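You operate a simulated robot arm through the tools that you are given. There is no shell and no other tool. Be economical: measure what you need, move in short steps, check, and stop when the job is done.

You run a simulated two-armed robot. Do the job below in one go: nothing can be reset, and whatever is moved stays where it is left.

JOB
Drain all four lines on the grey desk to 0 bar.
Fine: shut the HIGH levers E and Y first, join blue by lever L, open the VENT lever R and shut it again; leave the other levers; no red lamp.
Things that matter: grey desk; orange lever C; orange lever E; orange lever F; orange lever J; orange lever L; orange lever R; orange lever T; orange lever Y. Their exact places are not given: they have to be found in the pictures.

Only the result counts: the job must be done as asked and must still hold three seconds after the hand-in. Knocking over, shifting, dropping, spilling or breaking anything else fails it.

ROBOT AND FRAMES
Two 7-joint arms with fingered hands on one trunk, on a base that drives. Base frame: it is fixed to the floor where the robot stands at the start and does not move with it; the origin is under the middle of the robot, x ahead of it, y to its left, z up. Units: mm, rad, N and s.
The left shoulder is at the start at [21, 208, 1441], the right one opposite. Places, roughly: grey desk [500, -200, 600]; orange lever C [400, -400, 1000]; orange lever E [600, 0, 1000]; orange lever F [500, 0, 1000]; orange lever J [400, -300, 1000]; orange lever L [300, -100, 1000]; orange lever R [400, 100, 1000]; orange lever T [600, -200, 1000]; orange lever Y [200, -400, 1000]. Payload 5 kg a hand.
The tool frame of a hand sits at the grasp point between the pads (the TCP): z along the fingers, y along the line on which they close. The tips reach 48 mm beyond it. The gripper opens to 160 mm. The gripper's body begins 56 mm behind the TCP. The gripper is a hand of 4 fingers: y runs from the thumb to the fingers, the wrist lies at [-26, -142, -252] in the tool frame, and closing takes about 1.5 s.
Orientation is told as [roll, pitch, yaw] about the base's x, y, z axes, in that order, counted from this pose: with the fingers straight down and the wrist toward the robot, the tool's x, y and z point along [0, 1, 0], [1, 0, 0] and [0, 0, -1] of the base frame.

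CONTROLS
- The arms move only by the tool arm_command. It takes "left_targets", "right_targets" or both (then of equal length, played together; a hand with none holds still); each is a list of rows, each a list of 2 entries, a list of its own where there are three numbers: the shift along the base's x, y, z in mm, then the turn, a rotation vector about the base's x, y, z in rad. In form: [[[dx, dy, dz], [wx, wy, wz]], ...]. A call has 1 to 12 rows; each row is the pose to reach, as a shift and turn from the pose commanded when the call began. "left_hand" and "right_hand" are, for a hand that has rows, the gripper command, from -1 (shut) to 1 (fully open), values between in proportion, set as the call begins (left out, the last holds). Each row takes 0.2 s and may step no farther than 50 mm and 0.15 rad from the row before; otherwise, or with a gripper value out of range, the whole call is refused. Where a pose cannot be reached the arm comes as near as it can. A force on the tool above 40 N (or 10 N above the force at the start of the call, whichever is more), or a blocked arm, ends the call early, and 0.2 s more pass. Each finger travels about 108 mm/s and halts on what it meets, pressing with about 29 N; the grip force reading is that of the motor and also rises with nothing between the fingers. The clock runs only during rows and for 0.2 s after the last one: add rows that repeat a pose to give the fingers time. It gives the time, the measured TCP pose, the force on the tool (base axes), the opening and the grip force at its end, in the units of the frame above (readings bear some noise), with the torque about the TCP (base axes, N m) and any sound that the robot's microphone picked up.
- Cameras (640 x 400 px; columns grow to the right, rows downward): "scene" is now at [81.1, -18.6, 1592]; the picture's right is [-0.23, -0.97, -0.00], its down [-0.78, 0.18, -0.60] and it looks along [0.59, -0.14, -0.80] (base axes); focal length 250 px, centre (320, 200). "left" rides on the left gripper at [-87, -133, -189] in its tool frame; the picture's right is [-0.83, -0.26, 0.49], its down [0.51, -0.71, 0.49] and it looks along [0.22, 0.66, 0.72] (tool axes); focal length 238 px, centre (320, 200). "right" rides on the right gripper at [87, -133, -189] in its tool frame; the picture's right is [-0.83, 0.26, -0.49], its down [-0.51, -0.71, 0.49] and it looks along [-0.22, 0.66, 0.72] (tool axes); focal length 238 px, centre (320, 200).
- camera(camera): a new picture of that camera. No time passes.
- move_column(by): slides the trunk up (or, below 0, down) by that many mm; the arms and the scene camera ride with it, the base frame stays. It gives what a move gives, with no picture.
- base_move(legs): drives the robot by 1 to 6 legs, each [ahead, left, turn to the left] in mm, mm and rad, along the robot's own axes; the way and the turn of a leg run together, so that a leg with both is an arc; at most 1500 mm and 3.142 rad a leg. The arms and the cameras ride along, it lands a little off, and it stops where it bumps. It gives what a move gives.
- grasp_type(shape, hand): the hand has 4 fingers and takes this shape, open, in about a second: jaw (thumb against the fingers, like two jaws); tri (thumb and two fingers); tip (a fingertip pinch); poke (one finger out to press); point (the index stretched); flat (the hand flat); cup (the hand cupped); fist (a fist). The gripper value then closes the fingers along that shape, each until it touches; the sizes above hold for jaw. It gives what a move gives, with no picture.
- aim_head(pan, tilt): turns the head with the scene camera to pan (to the left, within 1.501 rad either way) and tilt (down, from -0.506 to 1.204), counted from straight ahead of the robot. It gives what a move gives.
- point_at(camera, pixels): for up to 12 pixels [column, row] of the newest picture of that camera ("zoom" is the newest enlarged one), the place [x, y, z] in the base frame of the surface seen there, good to about 2 mm, but the place of the scene camera against the robot may be out by one fixed shift of up to 12 mm in any direction. No time passes.
- close_up(camera, box): a new picture of the part [left, top, right, bottom] of that camera's present view, enlarged. No time passes.
- sign_off(): hands the job in; it is judged then, once.

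Keep the steps short. Do not move on a guess: measure, check each grasp and each placing, and mend mistakes. In all there are 80 turns and 70 pictures (those below and enlarged ones count). Leave the grippers open and the arms clear of the work at the hand-in unless told otherwise, and finish with a single line.

The tools are called after ">>>" by a JSON object that holds its "api" and its "payload". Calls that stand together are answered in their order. arm_command: Moves the arms, as the interface text tells. Its arguments: {"type":"object","properties":{"left_targets":{"type":"array","items":{"type":"array"}},"left_hand":{"type":"number"},"right_targets":{"type":"array","items":{"type":"array"}},"right_hand":{"type":"number"}},"required":[]} The other tools are called the same way: move_column (by) slides the trunk up or down; grasp_type (shape, hand) gives the hand a shape; base_move (legs) drives the base; aim_head (pan, tilt) turns the head that bears the scene camera; camera (camera) takes a picture; point_at (camera, pixels) gives the place of the surface under pixels of a picture; close_up (camera, box) takes an enlarged picture of a part of a camera's view; sign_off () hands the job in.

At the start:

```text
clock: 0.0
left_ee_pos: [648.6, 87.5, 1226.7]
left_ee_rot: [0.001, -0.001, 0.0]
left_wrist_force: [-0.7, 0.3, 0.8]
left_moment: [0.0, -0.01, -0.01]
left_grip_width: 159.7
left_grip_force: 0.1
left_shape: jaw
right_ee_pos: [576.0, -559.3, 1256.7]
right_ee_rot: [0.001, 0.0, 0.001]
right_wrist_force: [-0.4, -0.6, -0.2]
right_moment: [0.02, -0.02, -0.03]
right_grip_width: 159.7
right_grip_force: 0.0
right_shape: jaw
trunk travel left (down, up): [-443.0, 247.0]
robot x, y, heading: [-1.0, 3.3, 0.001]
head pan, tilt: [-0.232, 0.923]
```

scene: 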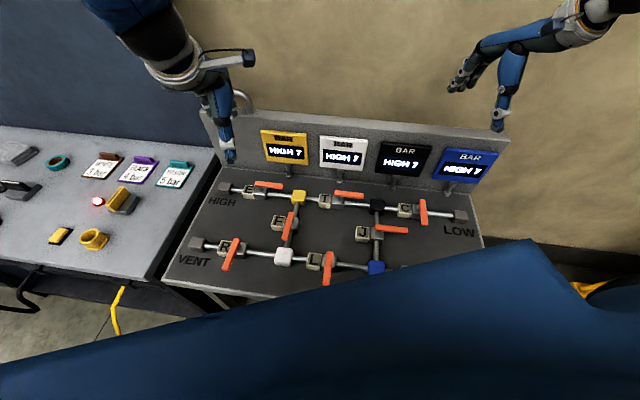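
right: 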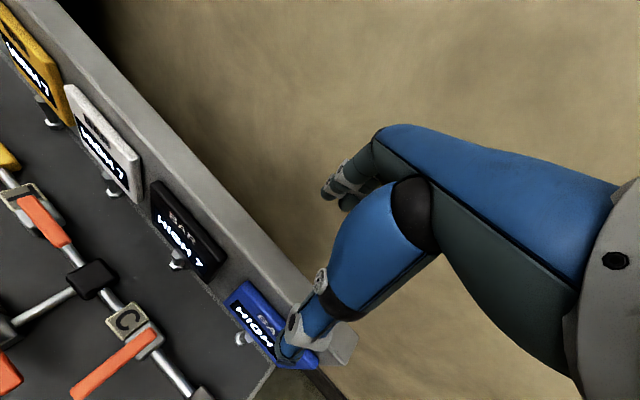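
left: 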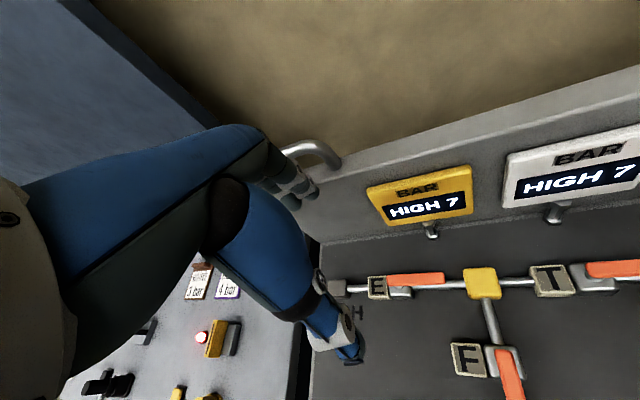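

The desk shows four gauges and several levers. I'll enlarge the desk to read the lever letters and positions.

>>> {"api": "close_up", "payload": {"camera": "scene", "box": [160, 100, 520, 310]}}

>>> {"api": "close_up", "payload": {"camera": "scene", "box": [0, 120, 220, 280]}}

```text
1.78 times, centred on (340, 205) of scene
```

zoom: 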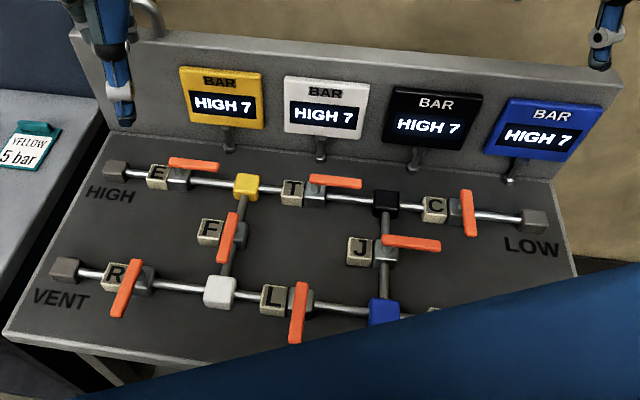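

```text
2.50 times, centred on (110, 200) of scene
```

zoom: 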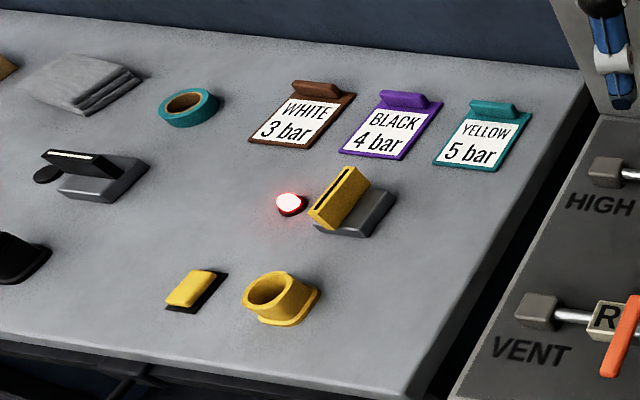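

E and T lie along their pipes (open), F along its pipe, and C, J, R and L across theirs. Y is hidden behind the robot's blue arm. I'll measure the points I can see: handle ends, hubs, ports and plate.

>>> {"api": "point_at", "payload": {"camera": "scene", "pixels": [[257, 183], [281, 187], [260, 194], [298, 198], [225, 188], [329, 254], [326, 283], [237, 241], [226, 269], [375, 267], [260, 225], [284, 256]]}}

>>> {"api": "point_at", "payload": {"camera": "scene", "pixels": [[380, 320], [480, 300], [420, 205], [424, 222], [376, 229], [405, 230], [450, 160], [270, 150], [350, 130], [195, 243], [98, 201], [315, 260]]}}

```text
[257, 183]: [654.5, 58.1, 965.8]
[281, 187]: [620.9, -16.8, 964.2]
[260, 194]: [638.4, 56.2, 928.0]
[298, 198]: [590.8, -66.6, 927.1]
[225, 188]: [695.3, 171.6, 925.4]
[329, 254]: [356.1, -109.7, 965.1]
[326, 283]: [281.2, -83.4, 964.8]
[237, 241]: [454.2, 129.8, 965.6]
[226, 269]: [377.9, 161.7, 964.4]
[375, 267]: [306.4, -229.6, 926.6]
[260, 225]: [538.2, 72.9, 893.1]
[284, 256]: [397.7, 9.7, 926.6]
```

```text
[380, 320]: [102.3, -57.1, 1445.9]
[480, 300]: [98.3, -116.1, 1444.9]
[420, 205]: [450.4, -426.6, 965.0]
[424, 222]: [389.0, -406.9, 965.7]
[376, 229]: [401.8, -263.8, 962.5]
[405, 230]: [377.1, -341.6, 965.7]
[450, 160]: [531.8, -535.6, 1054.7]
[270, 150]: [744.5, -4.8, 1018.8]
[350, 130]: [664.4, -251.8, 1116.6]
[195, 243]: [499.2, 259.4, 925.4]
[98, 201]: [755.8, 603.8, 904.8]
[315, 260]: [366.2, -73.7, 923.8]
```

The desk is turned about -0.41 rad relative to me, and the front row of levers is too close. I'll back off about 250 mm, move sideways, and turn square to the desk. The hands are well above it (tips at about 1178).

>>> {"api": "base_move", "payload": {"legs": [[-211, 135, 0], [0, 0, -0.41]]}}

>>> {"api": "aim_head", "payload": {"pan": 0.0, "tilt": 0.85}}

>>> {"api": "grasp_type", "payload": {"hand": "left", "shape": "poke"}}

>>> {"api": "grasp_type", "payload": {"hand": "right", "shape": "poke"}}

>>> {"api": "camera", "payload": {"camera": "scene"}}

>>> {"api": "camera", "payload": {"camera": "left"}}

```text
clock: 3.0
left_ee_pos: [423.2, -44.6, 1225.6]
left_ee_rot: [-0.001, 0.001, -0.408]
left_wrist_force: [-0.3, -0.1, 0.2]
left_moment: [0.0, -0.04, 0.0]
left_grip_width: 159.5
left_grip_force: 0.2
left_shape: jaw
right_ee_pos: [98.5, -606.2, 1255.7]
right_ee_rot: [0.0, 0.001, -0.41]
right_wrist_force: [0.4, -0.8, -0.1]
right_moment: [0.04, -0.03, -0.02]
right_grip_width: 159.8
right_grip_force: 0.0
right_shape: jaw
trunk travel left (down, up): [-443.0, 247.0]
robot x, y, heading: [-206.7, 131.8, -0.409]
head pan, tilt: [-0.232, 0.923]
```

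```text
clock: 3.8
left_ee_pos: [422.5, -45.6, 1226.0]
left_ee_rot: [0.002, -0.001, -0.409]
left_wrist_force: [0.2, 0.5, -0.2]
left_moment: [-0.01, 0.01, -0.02]
left_grip_width: 159.5
left_grip_force: 0.2
left_shape: jaw
right_ee_pos: [98.0, -607.4, 1257.0]
right_ee_rot: [0.0, 0.001, -0.409]
right_wrist_force: [-0.4, 0.5, -0.8]
right_moment: [0.01, 0.01, 0.02]
right_grip_width: 159.6
right_grip_force: 0.0
right_shape: jaw
trunk travel left (down, up): [-443.0, 247.0]
robot x, y, heading: [-204.9, 134.2, -0.411]
head pan, tilt: [0.0, 0.85]
```

```text
clock: 4.7
left_ee_pos: [423.2, -45.0, 1225.5]
left_ee_rot: [0.0, 0.0, -0.41]
left_wrist_force: [0.6, -0.1, -0.1]
left_moment: [0.02, -0.01, 0.01]
left_grip_width: 0.0
left_grip_force: 0.1
left_shape: poke
right_ee_pos: [98.3, -607.7, 1256.5]
right_ee_rot: [0.0, 0.001, -0.41]
right_wrist_force: [0.0, 0.3, 0.2]
right_moment: [0.01, 0.0, -0.01]
right_grip_width: 159.5
right_grip_force: 0.0
right_shape: jaw
trunk travel left (down, up): [-443.0, 247.0]
robot x, y, heading: [-208.4, 135.6, -0.409]
head pan, tilt: [0.0, 0.85]
```

```text
clock: 5.6
left_ee_pos: [423.4, -44.3, 1226.4]
left_ee_rot: [0.0, -0.001, -0.41]
left_wrist_force: [0.2, -0.8, -0.8]
left_moment: [0.02, 0.0, 0.01]
left_grip_width: 0.0
left_grip_force: 0.0
left_shape: poke
right_ee_pos: [99.6, -607.0, 1256.4]
right_ee_rot: [-0.001, 0.001, -0.411]
right_wrist_force: [0.8, -0.4, -0.3]
right_moment: [0.02, 0.02, -0.01]
right_grip_width: 0.2
right_grip_force: 0.1
right_shape: poke
trunk travel left (down, up): [-443.0, 247.0]
robot x, y, heading: [-207.5, 137.5, -0.41]
head pan, tilt: [0.0, 0.85]
```

```text
64 pictures are left
```

scene: 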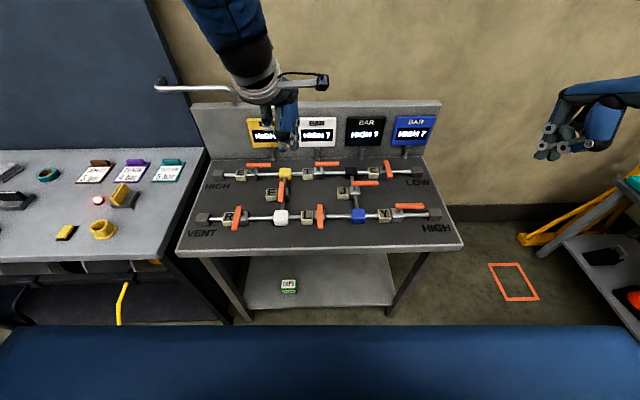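

```text
63 pictures are left
```

left: 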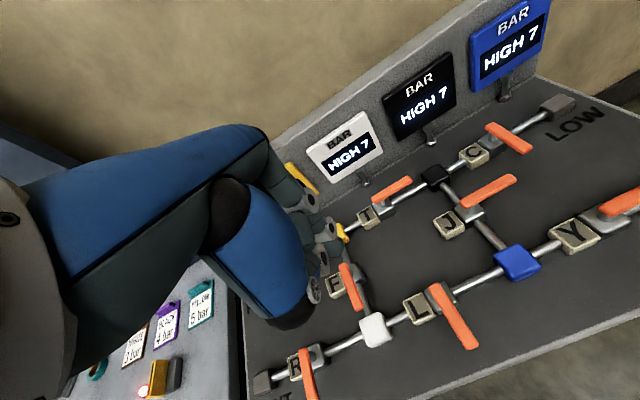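

All eight levers are visible now. Y, right of blue, lies along its pipe (open). I'll enlarge the desk and measure precisely.

>>> {"api": "close_up", "payload": {"camera": "scene", "box": [180, 70, 468, 250]}}

>>> {"api": "close_up", "payload": {"camera": "right", "box": [0, 0, 640, 400]}}

>>> {"api": "close_up", "payload": {"camera": "scene", "box": [500, 70, 640, 170]}}

```text
2.22 times, centred on (324, 160) of scene
```

zoom: 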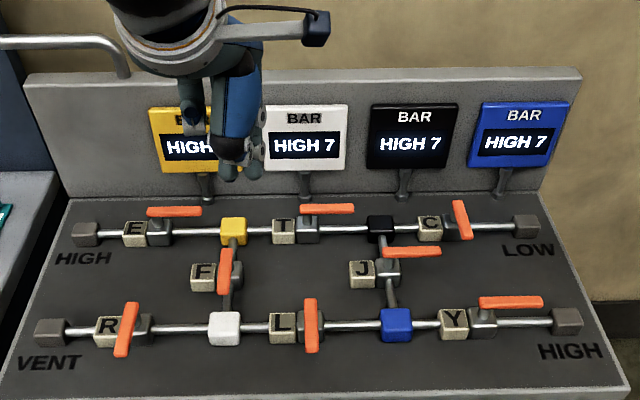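

```text
1.00 times, centred on (320, 200) of right (not enlarged: the box is as wide or as high as the picture)
```

zoom: 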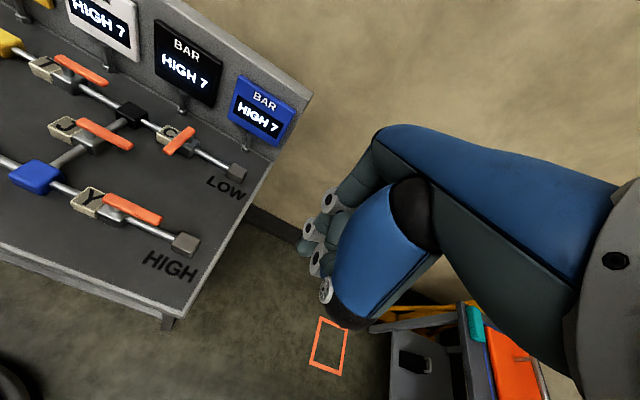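

```text
4.00 times, centred on (570, 120) of scene
```

zoom: 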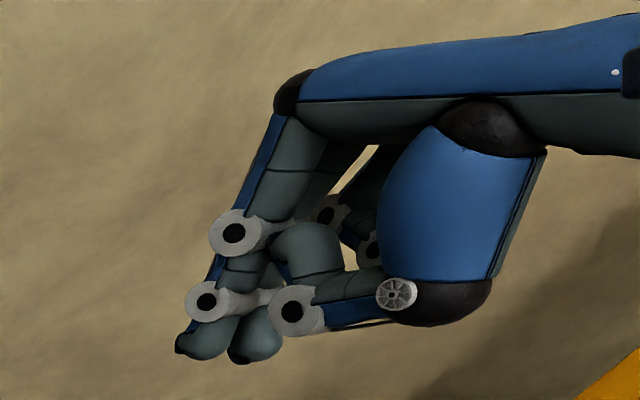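

I'll measure the right hand's fingertips in the enlarged picture to see where the poking finger sits relative to the TCP.

>>> {"api": "point_at", "payload": {"camera": "zoom", "pixels": [[198, 348], [250, 352], [207, 301], [292, 308], [396, 294], [234, 233], [345, 315]]}}

>>> {"api": "grasp_type", "payload": {"hand": "right", "shape": "point"}}

>>> {"api": "close_up", "payload": {"camera": "scene", "box": [500, 70, 640, 170]}}

>>> {"api": "point_at", "payload": {"camera": "scene", "pixels": [[247, 164], [269, 165], [397, 206], [423, 207], [320, 206], [319, 228], [239, 208], [234, 229], [392, 215], [441, 215], [358, 216], [437, 105]]}}

```text
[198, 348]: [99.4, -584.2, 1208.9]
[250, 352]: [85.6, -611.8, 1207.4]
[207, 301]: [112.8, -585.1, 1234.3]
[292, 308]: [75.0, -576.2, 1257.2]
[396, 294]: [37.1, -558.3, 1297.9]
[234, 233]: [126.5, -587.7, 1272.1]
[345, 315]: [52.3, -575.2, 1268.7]
```

```text
clock: 6.5
left_ee_pos: [422.0, -45.1, 1226.1]
left_ee_rot: [-0.001, 0.001, -0.411]
left_wrist_force: [0.8, 0.1, 0.2]
left_moment: [-0.02, 0.03, 0.0]
left_grip_width: 0.0
left_grip_force: 0.1
left_shape: poke
right_ee_pos: [97.9, -607.5, 1255.1]
right_ee_rot: [0.0, 0.0, -0.41]
right_wrist_force: [0.3, -1.0, -0.4]
right_moment: [0.01, 0.03, 0.02]
right_grip_width: 0.4
right_grip_force: 0.0
right_shape: point
trunk travel left (down, up): [-443.0, 247.0]
robot x, y, heading: [-209.7, 136.4, -0.406]
head pan, tilt: [0.0, 0.85]
```

```text
4.00 times, centred on (570, 120) of scene
```

zoom: 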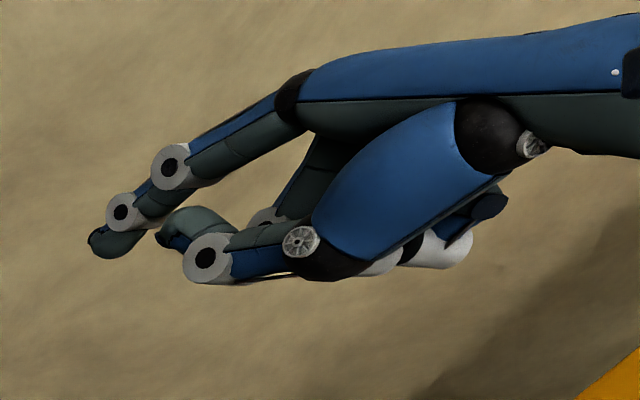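

```text
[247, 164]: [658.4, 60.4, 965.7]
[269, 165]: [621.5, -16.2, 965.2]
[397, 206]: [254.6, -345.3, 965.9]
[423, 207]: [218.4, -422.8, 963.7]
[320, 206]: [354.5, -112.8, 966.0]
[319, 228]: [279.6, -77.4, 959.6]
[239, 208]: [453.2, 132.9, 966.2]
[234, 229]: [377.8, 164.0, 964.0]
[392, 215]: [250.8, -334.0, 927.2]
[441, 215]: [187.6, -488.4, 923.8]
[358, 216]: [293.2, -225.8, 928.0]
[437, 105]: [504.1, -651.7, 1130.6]
```

Point stretches the finger diagonally, while poke puts slim tips straight down near the TCP. I'll set the right hand back to poke. All closed levers point toward me and all open ones point right, so E and Y have to swing from right to toward me. I'll take the left hand to the far side of E's free end and stop above handle height (965).

>>> {"api": "grasp_type", "payload": {"hand": "right", "shape": "poke"}}

>>> {"api": "arm_command", "payload": {"left_targets": [[[40, 4, 0], [0, 0, 0]], [[80, 9, 0], [0, 0, 0]], [[120, 13, 0], [0, 0, 0]], [[160, 17, 0], [0, 0, 0]], [[200, 22, 0], [0, 0, 0]], [[240, 26, 0], [0, 0, 0]], [[240, 26, -45], [0, 0, 0]], [[240, 26, -90], [0, 0, 0]], [[240, 26, -135], [0, 0, 0]], [[240, 26, -175], [0, 0, 0]], [[240, 26, -195], [0, 0, 0]]]}}

>>> {"api": "close_up", "payload": {"camera": "scene", "box": [200, 100, 360, 200]}}

>>> {"api": "camera", "payload": {"camera": "left"}}

```text
clock: 7.4
left_ee_pos: [422.8, -44.2, 1227.3]
left_ee_rot: [0.0, 0.0, -0.411]
left_wrist_force: [0.4, 0.3, -0.7]
left_moment: [-0.01, 0.02, -0.03]
left_grip_width: 0.0
left_grip_force: 0.1
left_shape: poke
right_ee_pos: [98.3, -607.3, 1256.8]
right_ee_rot: [0.001, 0.0, -0.409]
right_wrist_force: [0.7, -0.1, -0.3]
right_moment: [0.01, 0.0, 0.02]
right_grip_width: 0.2
right_grip_force: 0.1
right_shape: poke
trunk travel left (down, up): [-443.0, 247.0]
robot x, y, heading: [-206.7, 141.7, -0.414]
head pan, tilt: [0.0, 0.85]
```

```text
clock: 9.8
left_ee_pos: [665.0, -17.6, 1029.7]
left_ee_rot: [-0.001, 0.0, -0.41]
left_wrist_force: [1.3, -0.4, 1.0]
left_moment: [0.03, 0.11, -0.02]
left_grip_width: 0.0
left_grip_force: 0.0
left_shape: poke
right_ee_pos: [97.4, -607.0, 1255.3]
right_ee_rot: [0.001, 0.0, -0.41]
right_wrist_force: [0.0, 0.8, 0.8]
right_moment: [0.02, 0.02, -0.02]
right_grip_width: 0.0
right_grip_force: 0.0
right_shape: poke
trunk travel left (down, up): [-443.0, 247.0]
robot x, y, heading: [-208.5, 133.9, -0.411]
head pan, tilt: [0.0, 0.85]
```

```text
4.00 times, centred on (280, 150) of scene
```

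zoom: 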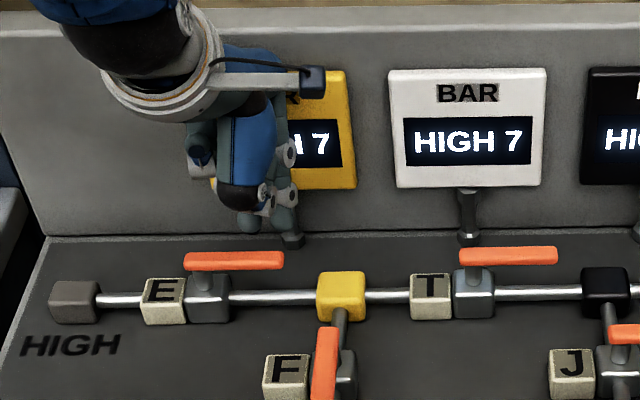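

```text
57 pictures are left
```

left: 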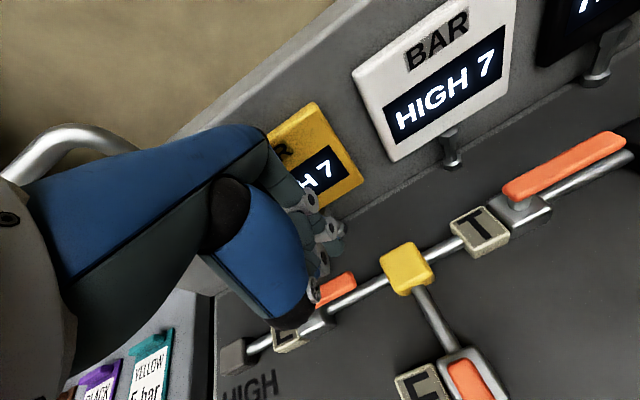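

I'll measure the visible tips in this enlarged picture: the lower one at (290,240) and the other at (248,222).

>>> {"api": "point_at", "payload": {"camera": "zoom", "pixels": [[291, 241], [292, 234], [246, 222], [282, 205], [290, 225], [190, 262], [282, 260], [282, 268], [233, 260]]}}

```text
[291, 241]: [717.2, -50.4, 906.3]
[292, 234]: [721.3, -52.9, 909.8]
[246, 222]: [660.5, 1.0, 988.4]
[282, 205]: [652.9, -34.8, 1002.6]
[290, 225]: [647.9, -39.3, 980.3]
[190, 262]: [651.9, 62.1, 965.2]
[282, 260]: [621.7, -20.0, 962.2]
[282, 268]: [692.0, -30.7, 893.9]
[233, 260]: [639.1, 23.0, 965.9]
```

The tips straddle the TCP by about ±20 mm sideways and sit at z ≈ 982. The left tip will do the pushing. I'll shift right, descend behind the handle to z ≈ 944 and sweep the quarter arc toward me.

>>> {"api": "arm_command", "payload": {"left_targets": [[[-8.5, -19, 0], [0, 0, 0]], [[-8.5, -19, -38], [0, 0, 0]], [[-29, -9.5, -38], [0, 0, 0]], [[-44, -5, -38], [0, 0, 0]], [[-58, 3.5, -38], [0, 0, 0]], [[-68.7, 15, -38], [0, 0, 0]], [[-76, 29, -38], [0, 0, 0]], [[-80, 44, -38], [0, 0, 0]], [[-79.4, 60, -38], [0, 0, 0]], [[-76, 67, -38], [0, 0, 0]]]}}

>>> {"api": "close_up", "payload": {"camera": "scene", "box": [200, 100, 360, 200]}}

```text
clock: 12.0
left_ee_pos: [584.6, 47.8, 994.9]
left_ee_rot: [0.0, 0.001, -0.412]
left_wrist_force: [-3.6, -5.2, -1.4]
left_moment: [-0.17, 0.06, -0.07]
left_grip_width: 0.0
left_grip_force: 0.0
left_shape: poke
right_ee_pos: [97.9, -608.5, 1255.3]
right_ee_rot: [0.001, 0.001, -0.409]
right_wrist_force: [-0.2, 0.1, -0.7]
right_moment: [-0.01, -0.03, 0.03]
right_grip_width: 0.1
right_grip_force: 0.0
right_shape: poke
trunk travel left (down, up): [-443.0, 247.0]
robot x, y, heading: [-209.3, 131.9, -0.412]
head pan, tilt: [0.0, 0.85]
```

```text
4.00 times, centred on (280, 150) of scene
```

zoom: 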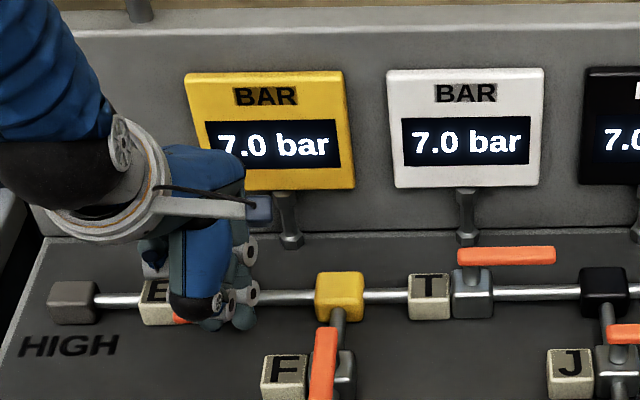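

It worked: yellow and white now read 7.0 bar, so the supply is cut off. I'll push 10 mm further left to check the end stop, then withdraw to the right and up.

>>> {"api": "arm_command", "payload": {"left_targets": [[[2, 4.5, 0], [0, 0, 0]], [[4, 9, 0], [0, 0, 0]], [[4, 9, 0], [0, 0, 0]]]}}

>>> {"api": "arm_command", "payload": {"left_targets": [[[-6, -14, 0], [0, 0, 0]], [[-10, -20, 0], [0, 0, 0]], [[-10, -20, 45], [0, 0, 0]], [[-10, -20, 90], [0, 0, 0]]]}}

>>> {"api": "close_up", "payload": {"camera": "scene", "box": [180, 70, 468, 250]}}

```text
clock: 12.8
left_ee_pos: [585.5, 50.1, 994.3]
left_ee_rot: [-0.002, -0.002, -0.416]
left_wrist_force: [-19.4, -33.5, 5.3]
left_moment: [-0.64, 0.18, -0.77]
left_grip_width: 0.0
left_grip_force: 0.0
left_shape: poke
right_ee_pos: [94.8, -610.6, 1254.0]
right_ee_rot: [0.001, 0.0, -0.411]
right_wrist_force: [0.5, 0.6, -0.9]
right_moment: [0.02, -0.03, 0.02]
right_grip_width: 0.2
right_grip_force: 0.1
right_shape: poke
trunk travel left (down, up): [-443.0, 247.0]
robot x, y, heading: [-205.5, 135.4, -0.408]
head pan, tilt: [0.0, 0.85]
```

```text
clock: 13.8
left_ee_pos: [578.3, 36.9, 1084.0]
left_ee_rot: [0.0, 0.004, -0.408]
left_wrist_force: [-2.3, 0.6, -2.7]
left_moment: [-0.11, -0.24, 0.03]
left_grip_width: 0.0
left_grip_force: 0.0
left_shape: poke
right_ee_pos: [96.8, -606.5, 1256.4]
right_ee_rot: [-0.001, -0.002, -0.409]
right_wrist_force: [-0.6, -0.6, 0.3]
right_moment: [-0.02, -0.03, -0.02]
right_grip_width: 0.0
right_grip_force: 0.0
right_shape: poke
trunk travel left (down, up): [-443.0, 247.0]
robot x, y, heading: [-205.2, 135.6, -0.415]
head pan, tilt: [0.0, 0.85]
```

```text
2.22 times, centred on (324, 160) of scene
```

zoom: 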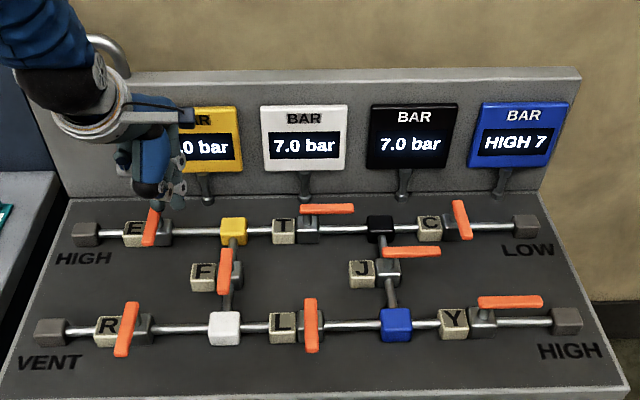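

E is shut against its stop. Next I'll take the right hand to the far side of Y's free end, still above the handle.

>>> {"api": "arm_command", "payload": {"right_targets": [[[31, 33, 0], [0, 0, 0]], [[62, 66, 0], [0, 0, 0]], [[94, 99, 0], [0, 0, 0]], [[125, 132, 0], [0, 0, 0]], [[156, 165, 0], [0, 0, 0]], [[156, 165, -45], [0, 0, 0]], [[156, 165, -90], [0, 0, 0]], [[156, 165, -135], [0, 0, 0]], [[156, 165, -180], [0, 0, 0]], [[156, 165, -225], [0, 0, 0]]]}}

>>> {"api": "close_up", "payload": {"camera": "scene", "box": [340, 140, 500, 240]}}

```text
clock: 16.0
left_ee_pos: [581.0, 35.4, 1081.7]
left_ee_rot: [-0.001, 0.001, -0.411]
left_wrist_force: [0.4, -0.1, 0.2]
left_moment: [0.04, 0.05, -0.03]
left_grip_width: 0.2
left_grip_force: 0.1
left_shape: poke
right_ee_pos: [257.0, -442.0, 1031.3]
right_ee_rot: [-0.002, 0.001, -0.41]
right_wrist_force: [1.3, -0.8, 1.1]
right_moment: [0.09, 0.18, 0.02]
right_grip_width: 0.0
right_grip_force: 0.0
right_shape: poke
trunk travel left (down, up): [-443.0, 247.0]
robot x, y, heading: [-212.7, 134.3, -0.411]
head pan, tilt: [0.0, 0.85]
```

```text
4.00 times, centred on (420, 190) of scene
```

zoom: 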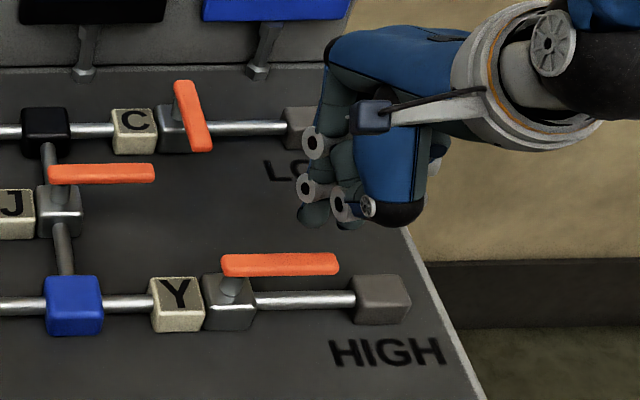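

The left fingertip is at (313,218) in this view. I'll measure it and the handle.

>>> {"api": "point_at", "payload": {"camera": "zoom", "pixels": [[313, 218], [349, 222], [310, 190], [228, 264], [334, 263], [280, 258], [228, 283], [380, 290]]}}

```text
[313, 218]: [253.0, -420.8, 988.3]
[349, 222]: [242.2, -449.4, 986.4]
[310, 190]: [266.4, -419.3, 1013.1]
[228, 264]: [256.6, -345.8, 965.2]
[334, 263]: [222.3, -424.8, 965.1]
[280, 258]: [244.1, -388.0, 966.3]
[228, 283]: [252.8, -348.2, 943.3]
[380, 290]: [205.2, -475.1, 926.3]
```

The left tip is about 60 mm out along the handle and behind it, the same layout as at E. I'll descend and sweep the same arc.

>>> {"api": "arm_command", "payload": {"right_targets": [[[0, 0, -38], [0, 0, 0]], [[-20.5, 9.5, -38], [0, 0, 0]], [[-35.5, 14, -38], [0, 0, 0]], [[-49.5, 22.5, -38], [0, 0, 0]], [[-60.2, 34, -38], [0, 0, 0]], [[-67.5, 48, -38], [0, 0, 0]], [[-71.5, 63, -38], [0, 0, 0]], [[-71, 79, -38], [0, 0, 0]], [[-67.5, 86, -38], [0, 0, 0]], [[-65, 92, -38], [0, 0, 0]]]}}

>>> {"api": "close_up", "payload": {"camera": "scene", "box": [180, 70, 468, 250]}}

```text
clock: 18.1
left_ee_pos: [579.7, 31.5, 1083.6]
left_ee_rot: [-0.001, 0.001, -0.413]
left_wrist_force: [0.6, 1.0, -0.8]
left_moment: [-0.15, 0.02, -0.05]
left_grip_width: 0.0
left_grip_force: 0.0
left_shape: poke
right_ee_pos: [184.9, -365.6, 993.9]
right_ee_rot: [-0.01, -0.004, -0.427]
right_wrist_force: [-5.8, -18.8, -2.4]
right_moment: [-0.43, 0.14, -0.27]
right_grip_width: 0.1
right_grip_force: 0.0
right_shape: poke
trunk travel left (down, up): [-443.0, 247.0]
robot x, y, heading: [-206.0, 134.8, -0.413]
head pan, tilt: [0.0, 0.85]
stopped in row 10 (right hand): the force on the tool passed its limit at 44 N (the readings are from after the stop); the commanded pose is now the measured one
```

```text
2.22 times, centred on (324, 160) of scene
```

zoom: 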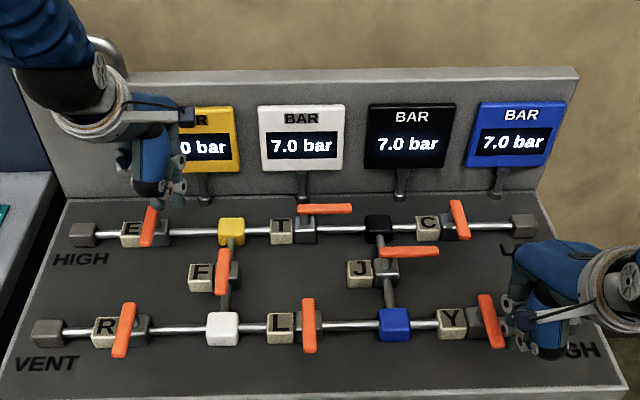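

Blue now reads 7.0 bar and Y is shut to its stop. I'll withdraw the right hand to the right and up, and bring the left hand to the left side of L's handle, still above it.

>>> {"api": "arm_command", "payload": {"right_targets": [[[-4, -9, 0], [0, 0, 0]], [[-9, -20, 0], [0, 0, 0]], [[-9, -20, 45], [0, 0, 0]], [[-9, -20, 90], [0, 0, 0]], [[-15, -40, 135], [0, 0, 0]], [[-25, -70, 170], [0, 0, 0]], [[-40, -105, 200], [0, 0, 0]], [[-55, -140, 220], [0, 0, 0]]], "left_targets": [[[-43, -11, 0], [0, 0, 0]], [[-87, -21, 0], [0, 0, 0]], [[-130, -32, 0], [0, 0, 0]], [[-174, -43, 0], [0, 0, 0]], [[-217, -53, 0], [0, 0, 0]], [[-261, -64, 0], [0, 0, 0]], [[-261, -64, -30], [0, 0, 0]], [[-261, -64, -53], [0, 0, 0]]]}}

>>> {"api": "close_up", "payload": {"camera": "scene", "box": [200, 150, 420, 270]}}

```text
clock: 19.9
left_ee_pos: [317.7, -30.2, 1029.6]
left_ee_rot: [0.002, 0.001, -0.414]
left_wrist_force: [-0.7, 0.1, 0.3]
left_moment: [0.13, -0.06, 0.03]
left_grip_width: 0.0
left_grip_force: 0.0
left_shape: poke
right_ee_pos: [133.7, -499.3, 1213.6]
right_ee_rot: [-0.004, -0.005, -0.421]
right_wrist_force: [-2.1, -0.4, -0.8]
right_moment: [0.06, -0.18, 0.01]
right_grip_width: 0.0
right_grip_force: 0.1
right_shape: poke
trunk travel left (down, up): [-443.0, 247.0]
robot x, y, heading: [-210.0, 133.0, -0.41]
head pan, tilt: [0.0, 0.85]
```

```text
2.91 times, centred on (310, 210) of scene
```

zoom: 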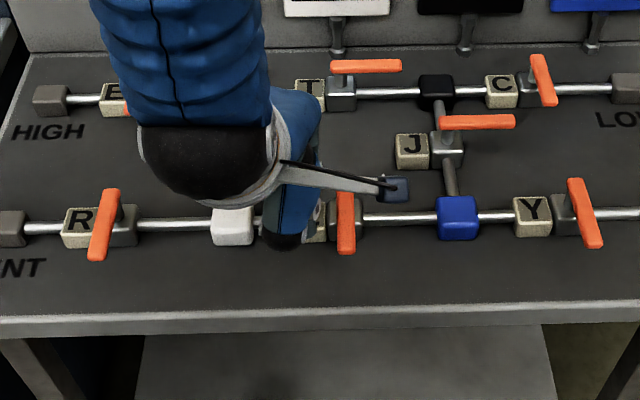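

The hand hides the fingers, but the measured TCP puts the right tip about 40 mm left of L's handle. Descend and sweep L from toward me round to the right.

>>> {"api": "arm_command", "payload": {"left_targets": [[[0, 0, -38], [0, 0, 0]], [[-7.6, -20.6, -38], [0, 0, 0]], [[-16.5, -33.6, -38], [0, 0, 0]], [[-21.7, -48.5, -38], [0, 0, 0]], [[-22.9, -64.3, -38], [0, 0, 0]], [[-20, -79.7, -38], [0, 0, 0]], [[-13.1, -94, -38], [0, 0, 0]], [[-2.8, -106, -38], [0, 0, 0]], [[2.6, -108.5, -38], [0, 0, 0]], [[7, -110.7, -38], [0, 0, 0]]]}}

>>> {"api": "close_up", "payload": {"camera": "scene", "box": [180, 70, 468, 250]}}

```text
clock: 22.1
left_ee_pos: [315.3, -138.1, 992.1]
left_ee_rot: [-0.002, 0.005, -0.416]
left_wrist_force: [-21.3, 14.3, 33.5]
left_moment: [0.39, -0.42, 0.19]
left_grip_width: 0.0
left_grip_force: 0.0
left_shape: poke
right_ee_pos: [131.9, -495.2, 1217.7]
right_ee_rot: [-0.007, -0.007, -0.422]
right_wrist_force: [0.0, -0.4, -0.6]
right_moment: [-0.05, 0.03, 0.0]
right_grip_width: 0.0
right_grip_force: 0.0
right_shape: poke
trunk travel left (down, up): [-443.0, 247.0]
robot x, y, heading: [-206.0, 134.9, -0.408]
head pan, tilt: [0.0, 0.85]
stopped in row 10 (left hand): the force on the tool passed its limit at 44 N (the readings are from after the stop); the commanded pose is now the measured one
```

```text
2.22 times, centred on (324, 160) of scene
```

zoom: 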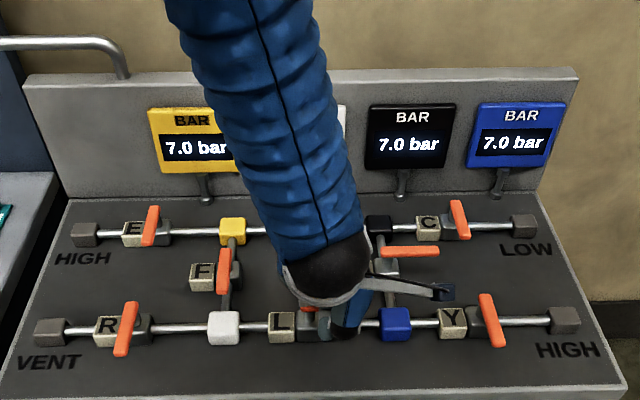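

The sweep stopped at 44 N at the end of the arc. I'll back off toward me, lift, and look.

>>> {"api": "arm_command", "payload": {"left_targets": [[[-12, 5, 0], [0, 0, 0]], [[-24, 11, 0], [0, 0, 0]], [[-24, 11, 45], [0, 0, 0]], [[-15, 50, 90], [0, 0, 0]], [[-2, 95, 90], [0, 0, 0]], [[15, 140, 90], [0, 0, 0]], [[32, 185, 90], [0, 0, 0]]]}}

>>> {"api": "close_up", "payload": {"camera": "scene", "box": [180, 70, 468, 250]}}

```text
refused: row 4 steps farther than a row can; nothing moved
```

```text
2.22 times, centred on (324, 160) of scene
```

zoom: 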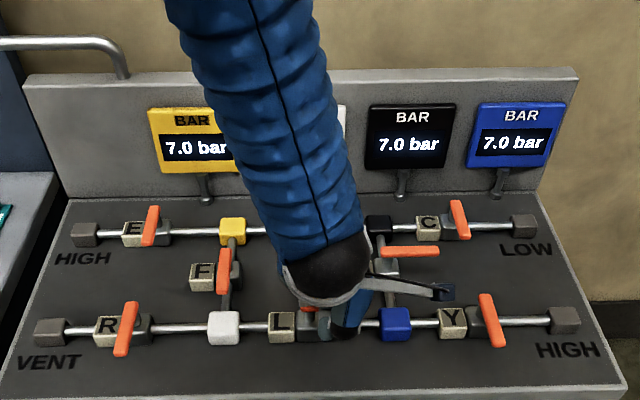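

That was refused because one row stepped too far. I'll send it again with smaller steps.

>>> {"api": "arm_command", "payload": {"left_targets": [[[-12, 5, 0], [0, 0, 0]], [[-24, 11, 0], [0, 0, 0]], [[-24, 11, 45], [0, 0, 0]], [[-24, 11, 90], [0, 0, 0]], [[-12, 53, 90], [0, 0, 0]], [[2, 97, 90], [0, 0, 0]], [[16, 141, 90], [0, 0, 0]], [[32, 185, 90], [0, 0, 0]]]}}

>>> {"api": "close_up", "payload": {"camera": "scene", "box": [180, 70, 468, 250]}}

```text
clock: 23.9
left_ee_pos: [353.2, 48.7, 1081.1]
left_ee_rot: [-0.003, 0.011, -0.417]
left_wrist_force: [0.2, 1.6, 0.4]
left_moment: [-0.11, 0.04, -0.06]
left_grip_width: 0.0
left_grip_force: 0.0
left_shape: poke
right_ee_pos: [135.7, -495.8, 1216.1]
right_ee_rot: [-0.011, -0.006, -0.42]
right_wrist_force: [1.7, 1.2, -0.1]
right_moment: [-0.15, 0.07, -0.05]
right_grip_width: 0.1
right_grip_force: 0.1
right_shape: poke
trunk travel left (down, up): [-443.0, 247.0]
robot x, y, heading: [-203.7, 132.2, -0.418]
head pan, tilt: [0.0, 0.85]
```

```text
2.22 times, centred on (324, 160) of scene
```

zoom: 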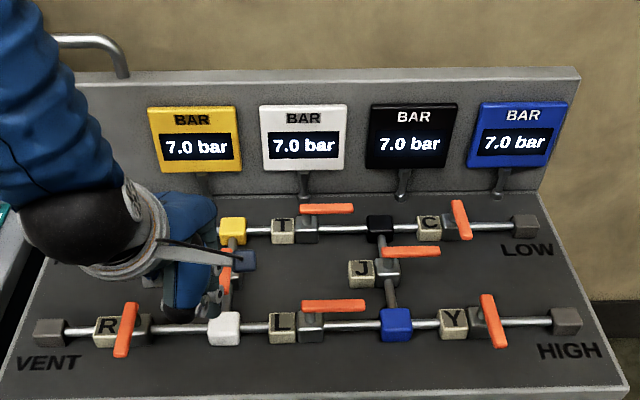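

L now lies along its pipe (open). I'll take the left hand to the left side of R's handle, above it.

>>> {"api": "arm_command", "payload": {"left_targets": [[[16, 41, 0], [0, 0, 0]], [[32, 83, 0], [0, 0, 0]], [[49, 124, 0], [0, 0, 0]], [[65, 166, 0], [0, 0, 0]], [[65, 166, -30], [0, 0, 0]], [[65, 166, -51], [0, 0, 0]]]}}

>>> {"api": "close_up", "payload": {"camera": "scene", "box": [160, 140, 340, 260]}}

```text
clock: 25.3
left_ee_pos: [417.6, 213.0, 1027.9]
left_ee_rot: [-0.001, 0.008, -0.418]
left_wrist_force: [0.5, -0.9, 0.2]
left_moment: [-0.03, 0.07, -0.02]
left_grip_width: 0.0
left_grip_force: 0.1
left_shape: poke
right_ee_pos: [135.8, -497.8, 1213.8]
right_ee_rot: [-0.008, -0.004, -0.423]
right_wrist_force: [0.7, 0.4, 1.0]
right_moment: [-0.08, 0.08, 0.01]
right_grip_width: 0.0
right_grip_force: 0.1
right_shape: poke
trunk travel left (down, up): [-443.0, 247.0]
robot x, y, heading: [-208.0, 136.2, -0.406]
head pan, tilt: [0.0, 0.85]
```

```text
3.33 times, centred on (250, 200) of scene
```

zoom: 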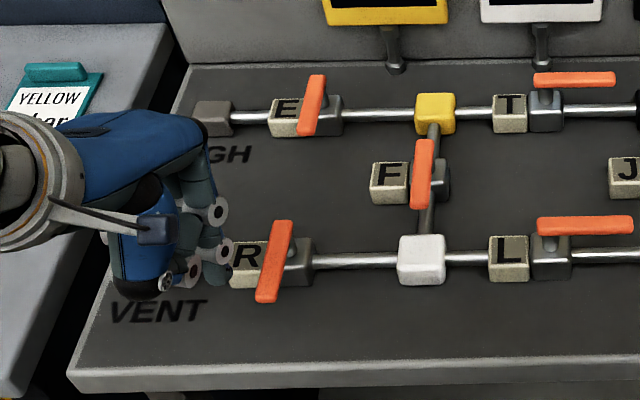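

The right tip is just left of R's handle. Descend and sweep R open.

>>> {"api": "arm_command", "payload": {"left_targets": [[[0, 0, -35], [0, 0, 0]], [[-9, -18, -35], [0, 0, 0]], [[-18, -31, -35], [0, 0, 0]], [[-23, -46, -35], [0, 0, 0]], [[-24, -61.6, -35], [0, 0, 0]], [[-21, -77, -35], [0, 0, 0]], [[-14.5, -91, -35], [0, 0, 0]], [[-4, -103, -35], [0, 0, 0]], [[1.5, -106, -35], [0, 0, 0]], [[4, -107, -35], [0, 0, 0]]]}}

>>> {"api": "close_up", "payload": {"camera": "scene", "box": [180, 70, 468, 250]}}

```text
clock: 27.5
left_ee_pos: [414.9, 104.3, 994.0]
left_ee_rot: [-0.001, 0.011, -0.417]
left_wrist_force: [-29.3, 13.3, 16.1]
left_moment: [0.23, 0.16, 0.24]
left_grip_width: 0.1
left_grip_force: 0.1
left_shape: poke
right_ee_pos: [131.2, -497.0, 1216.0]
right_ee_rot: [-0.007, -0.006, -0.424]
right_wrist_force: [-0.9, 0.2, 0.0]
right_moment: [0.04, 0.01, -0.03]
right_grip_width: 0.0
right_grip_force: 0.1
right_shape: poke
trunk travel left (down, up): [-443.0, 247.0]
robot x, y, heading: [-207.8, 133.4, -0.409]
head pan, tilt: [0.0, 0.85]
```

```text
2.22 times, centred on (324, 160) of scene
```

zoom: 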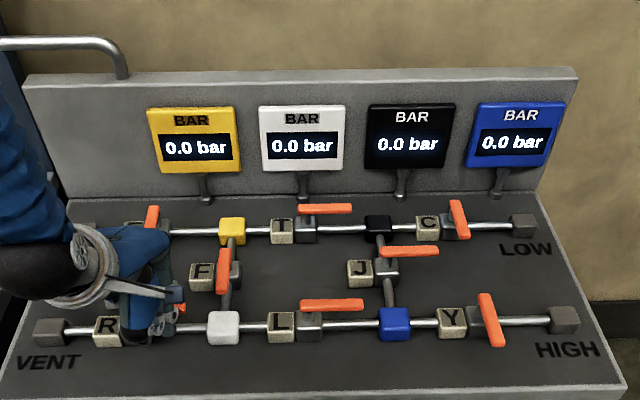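

All four gauges read 0.0 bar. Before shutting R from its far side, I'll back off, lift, and measure R's handle and the F lever next to it for clearance.

>>> {"api": "arm_command", "payload": {"left_targets": [[[-12, 5, 0], [0, 0, 0]], [[-24, 11, 0], [0, 0, 0]], [[-24, 11, 45], [0, 0, 0]], [[-24, 11, 90], [0, 0, 0]], [[-8, 55, 90], [0, 0, 0]], [[10, 98, 90], [0, 0, 0]], [[26, 138, 90], [0, 0, 0]]]}}

>>> {"api": "close_up", "payload": {"camera": "scene", "box": [180, 140, 340, 240]}}

```text
clock: 29.1
left_ee_pos: [444.0, 242.9, 1087.2]
left_ee_rot: [-0.001, 0.009, -0.418]
left_wrist_force: [0.5, 0.7, 0.4]
left_moment: [-0.09, 0.02, -0.04]
left_grip_width: 0.0
left_grip_force: 0.0
left_shape: poke
right_ee_pos: [133.9, -495.9, 1215.5]
right_ee_rot: [-0.008, -0.006, -0.423]
right_wrist_force: [0.0, 0.3, 0.2]
right_moment: [-0.11, -0.02, -0.05]
right_grip_width: 0.1
right_grip_force: 0.0
right_shape: poke
trunk travel left (down, up): [-443.0, 247.0]
robot x, y, heading: [-206.3, 134.4, -0.416]
head pan, tilt: [0.0, 0.85]
```

```text
4.00 times, centred on (260, 190) of scene
```

zoom: 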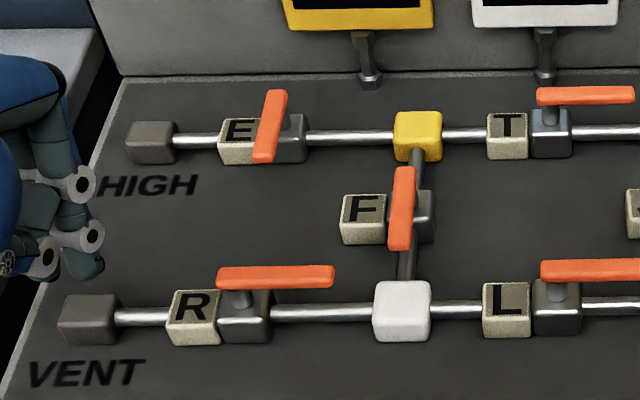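

I'll measure R's handle, the F handle, F's label block and E's handle.

>>> {"api": "point_at", "payload": {"camera": "zoom", "pixels": [[220, 276], [331, 275], [275, 270], [399, 244], [404, 172], [343, 205], [343, 240], [380, 205], [263, 156], [250, 290]]}}

```text
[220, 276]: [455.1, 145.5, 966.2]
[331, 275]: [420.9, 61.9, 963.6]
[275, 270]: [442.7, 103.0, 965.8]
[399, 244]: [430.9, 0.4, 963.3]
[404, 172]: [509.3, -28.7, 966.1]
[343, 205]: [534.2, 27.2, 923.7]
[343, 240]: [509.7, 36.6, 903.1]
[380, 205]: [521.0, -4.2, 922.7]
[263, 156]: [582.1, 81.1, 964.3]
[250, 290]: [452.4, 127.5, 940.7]
```

F's handle is about 29 mm clear of my planned right edge and its label block is low (z ≈ 923), so the way is free. I'll move over and descend behind R's handle to just above it.

>>> {"api": "arm_command", "payload": {"left_targets": [[[4, -46, 0], [0, 0, 0]], [[8, -91, 0], [0, 0, 0]], [[12, -137, 0], [0, 0, 0]], [[15, -182, 0], [0, 0, 0]], [[15, -182, -30], [0, 0, 0]], [[15, -182, -55], [0, 0, 0]]]}}

>>> {"api": "close_up", "payload": {"camera": "scene", "box": [180, 140, 340, 240]}}

```text
clock: 30.5
left_ee_pos: [463.6, 58.6, 1027.6]
left_ee_rot: [0.001, 0.009, -0.416]
left_wrist_force: [1.2, -0.4, 1.3]
left_moment: [0.09, 0.11, 0.0]
left_grip_width: 0.0
left_grip_force: 0.0
left_shape: poke
right_ee_pos: [135.1, -498.9, 1213.2]
right_ee_rot: [-0.006, -0.002, -0.423]
right_wrist_force: [0.3, -0.8, 0.3]
right_moment: [0.11, 0.0, 0.06]
right_grip_width: 0.0
right_grip_force: 0.0
right_shape: poke
trunk travel left (down, up): [-443.0, 247.0]
robot x, y, heading: [-203.7, 133.2, -0.408]
head pan, tilt: [0.0, 0.85]
```

```text
4.00 times, centred on (260, 190) of scene
```

zoom: 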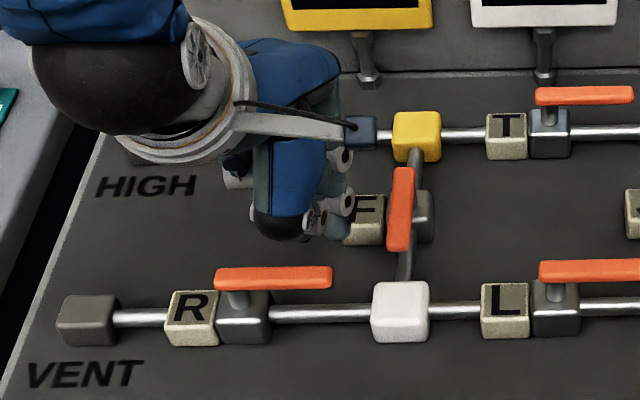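

The hand is behind R's handle and left of F's handle. I'll descend and sweep R shut.

>>> {"api": "arm_command", "payload": {"left_targets": [[[-3, 1, -34], [0, 0, 0]], [[-23, 11, -34], [0, 0, 0]], [[-36, 14, -34], [0, 0, 0]], [[-47, 20, -34], [0, 0, 0]], [[-56, 28, -34], [0, 0, 0]], [[-63, 39, -34], [0, 0, 0]], [[-67, 51, -34], [0, 0, 0]], [[-67.5, 64, -34], [0, 0, 0]], [[-65, 70, -34], [0, 0, 0]], [[-62, 76, -34], [0, 0, 0]]]}}

>>> {"api": "close_up", "payload": {"camera": "scene", "box": [180, 70, 468, 250]}}

```text
clock: 32.9
left_ee_pos: [394.1, 126.4, 995.4]
left_ee_rot: [-0.009, 0.007, -0.429]
left_wrist_force: [-7.9, -15.6, 3.2]
left_moment: [-0.42, 0.13, -0.31]
left_grip_width: 0.0
left_grip_force: 0.0
left_shape: poke
right_ee_pos: [132.7, -500.9, 1214.7]
right_ee_rot: [-0.007, -0.005, -0.427]
right_wrist_force: [0.8, 0.9, -0.1]
right_moment: [-0.1, 0.1, -0.05]
right_grip_width: 0.0
right_grip_force: 0.0
right_shape: poke
trunk travel left (down, up): [-443.0, 247.0]
robot x, y, heading: [-209.2, 132.1, -0.42]
head pan, tilt: [0.0, 0.85]
stopped in row 10 (left hand): the force on the tool passed its limit at 42 N (the readings are from after the stop); the commanded pose is now the measured one
```

```text
2.22 times, centred on (324, 160) of scene
```

zoom: 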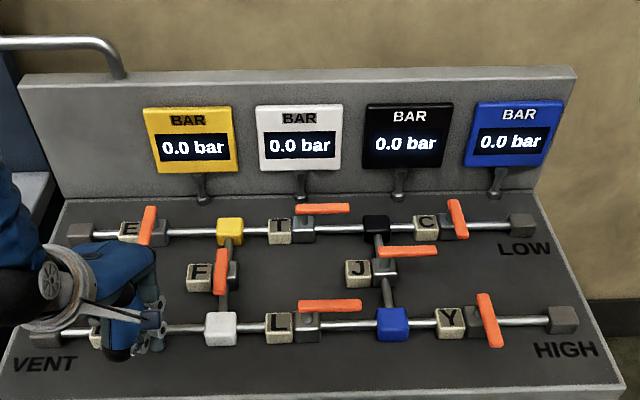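

R's sweep ended against its stop and the gauges hold 0.0. I'll withdraw right, up and back, then open both hands.

>>> {"api": "arm_command", "payload": {"left_targets": [[[-6, -12, 0], [0, 0, 0]], [[-12, -24, 0], [0, 0, 0]], [[-12, -24, 45], [0, 0, 0]], [[-12, -24, 90], [0, 0, 0]], [[-12, -24, 135], [0, 0, 0]], [[-12, -24, 180], [0, 0, 0]], [[-12, -24, 220], [0, 0, 0]], [[-12, 20, 230], [0, 0, 0]], [[-12, 65, 230], [0, 0, 0]], [[-12, 110, 230], [0, 0, 0]]]}}

>>> {"api": "grasp_type", "payload": {"hand": "left", "shape": "jaw"}}

>>> {"api": "grasp_type", "payload": {"hand": "right", "shape": "jaw"}}

>>> {"api": "camera", "payload": {"camera": "scene"}}

>>> {"api": "close_up", "payload": {"camera": "scene", "box": [180, 70, 468, 250]}}

```text
clock: 35.1
left_ee_pos: [382.3, 238.8, 1224.9]
left_ee_rot: [-0.009, 0.01, -0.428]
left_wrist_force: [-1.5, 1.9, -0.9]
left_moment: [-0.17, 0.05, -0.02]
left_grip_width: 0.0
left_grip_force: 0.1
left_shape: poke
right_ee_pos: [132.7, -497.9, 1215.9]
right_ee_rot: [-0.008, -0.004, -0.425]
right_wrist_force: [-0.5, 1.4, 0.9]
right_moment: [-0.13, 0.0, -0.01]
right_grip_width: 0.0
right_grip_force: 0.1
right_shape: poke
trunk travel left (down, up): [-443.0, 247.0]
robot x, y, heading: [-209.1, 131.0, -0.412]
head pan, tilt: [0.0, 0.85]
```

```text
clock: 36.0
left_ee_pos: [382.4, 237.0, 1224.2]
left_ee_rot: [-0.005, 0.01, -0.426]
left_wrist_force: [0.2, -0.1, -0.4]
left_moment: [-0.01, -0.03, -0.04]
left_grip_width: 160.1
left_grip_force: 0.1
left_shape: jaw
right_ee_pos: [133.0, -498.7, 1213.2]
right_ee_rot: [-0.007, -0.006, -0.424]
right_wrist_force: [-0.3, -0.2, 0.0]
right_moment: [0.0, 0.01, -0.04]
right_grip_width: 0.0
right_grip_force: 0.0
right_shape: poke
trunk travel left (down, up): [-443.0, 247.0]
robot x, y, heading: [-210.7, 132.6, -0.418]
head pan, tilt: [0.0, 0.85]
```

```text
clock: 36.9
left_ee_pos: [383.1, 235.6, 1222.7]
left_ee_rot: [-0.006, 0.01, -0.426]
left_wrist_force: [-0.4, 0.7, 0.9]
left_moment: [-0.01, 0.0, -0.02]
left_grip_width: 160.0
left_grip_force: 0.0
left_shape: jaw
right_ee_pos: [132.1, -500.1, 1214.2]
right_ee_rot: [-0.007, -0.004, -0.423]
right_wrist_force: [0.7, 0.0, -0.2]
right_moment: [0.03, 0.01, -0.01]
right_grip_width: 160.1
right_grip_force: 0.1
right_shape: jaw
trunk travel left (down, up): [-443.0, 247.0]
robot x, y, heading: [-206.6, 131.3, -0.41]
head pan, tilt: [0.0, 0.85]
```

```text
43 pictures are left
```

scene: 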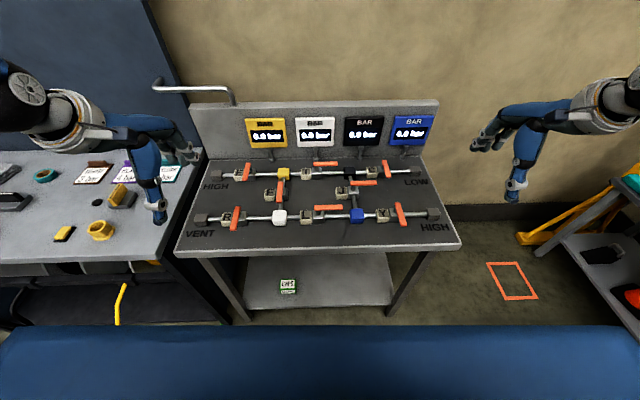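

```text
2.22 times, centred on (324, 160) of scene
```

zoom: 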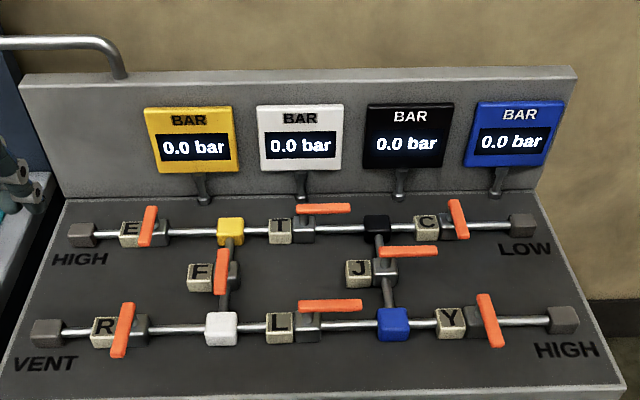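

All four gauges read 0.0 bar. E, Y and R are shut, L is open, and C, F, J and T are as they were. The red lamp on the side bench at (98,200) no longer shows. Both hands are open and clear, so I'm handing in.

>>> {"api": "sign_off", "payload": {}}

```text
The job is handed in.
```

All four lines are drained to 0.0 bar: E and Y were shut first, L joined blue, R was opened and shut again, the other levers were left alone, and no red lamp showed at hand-in.
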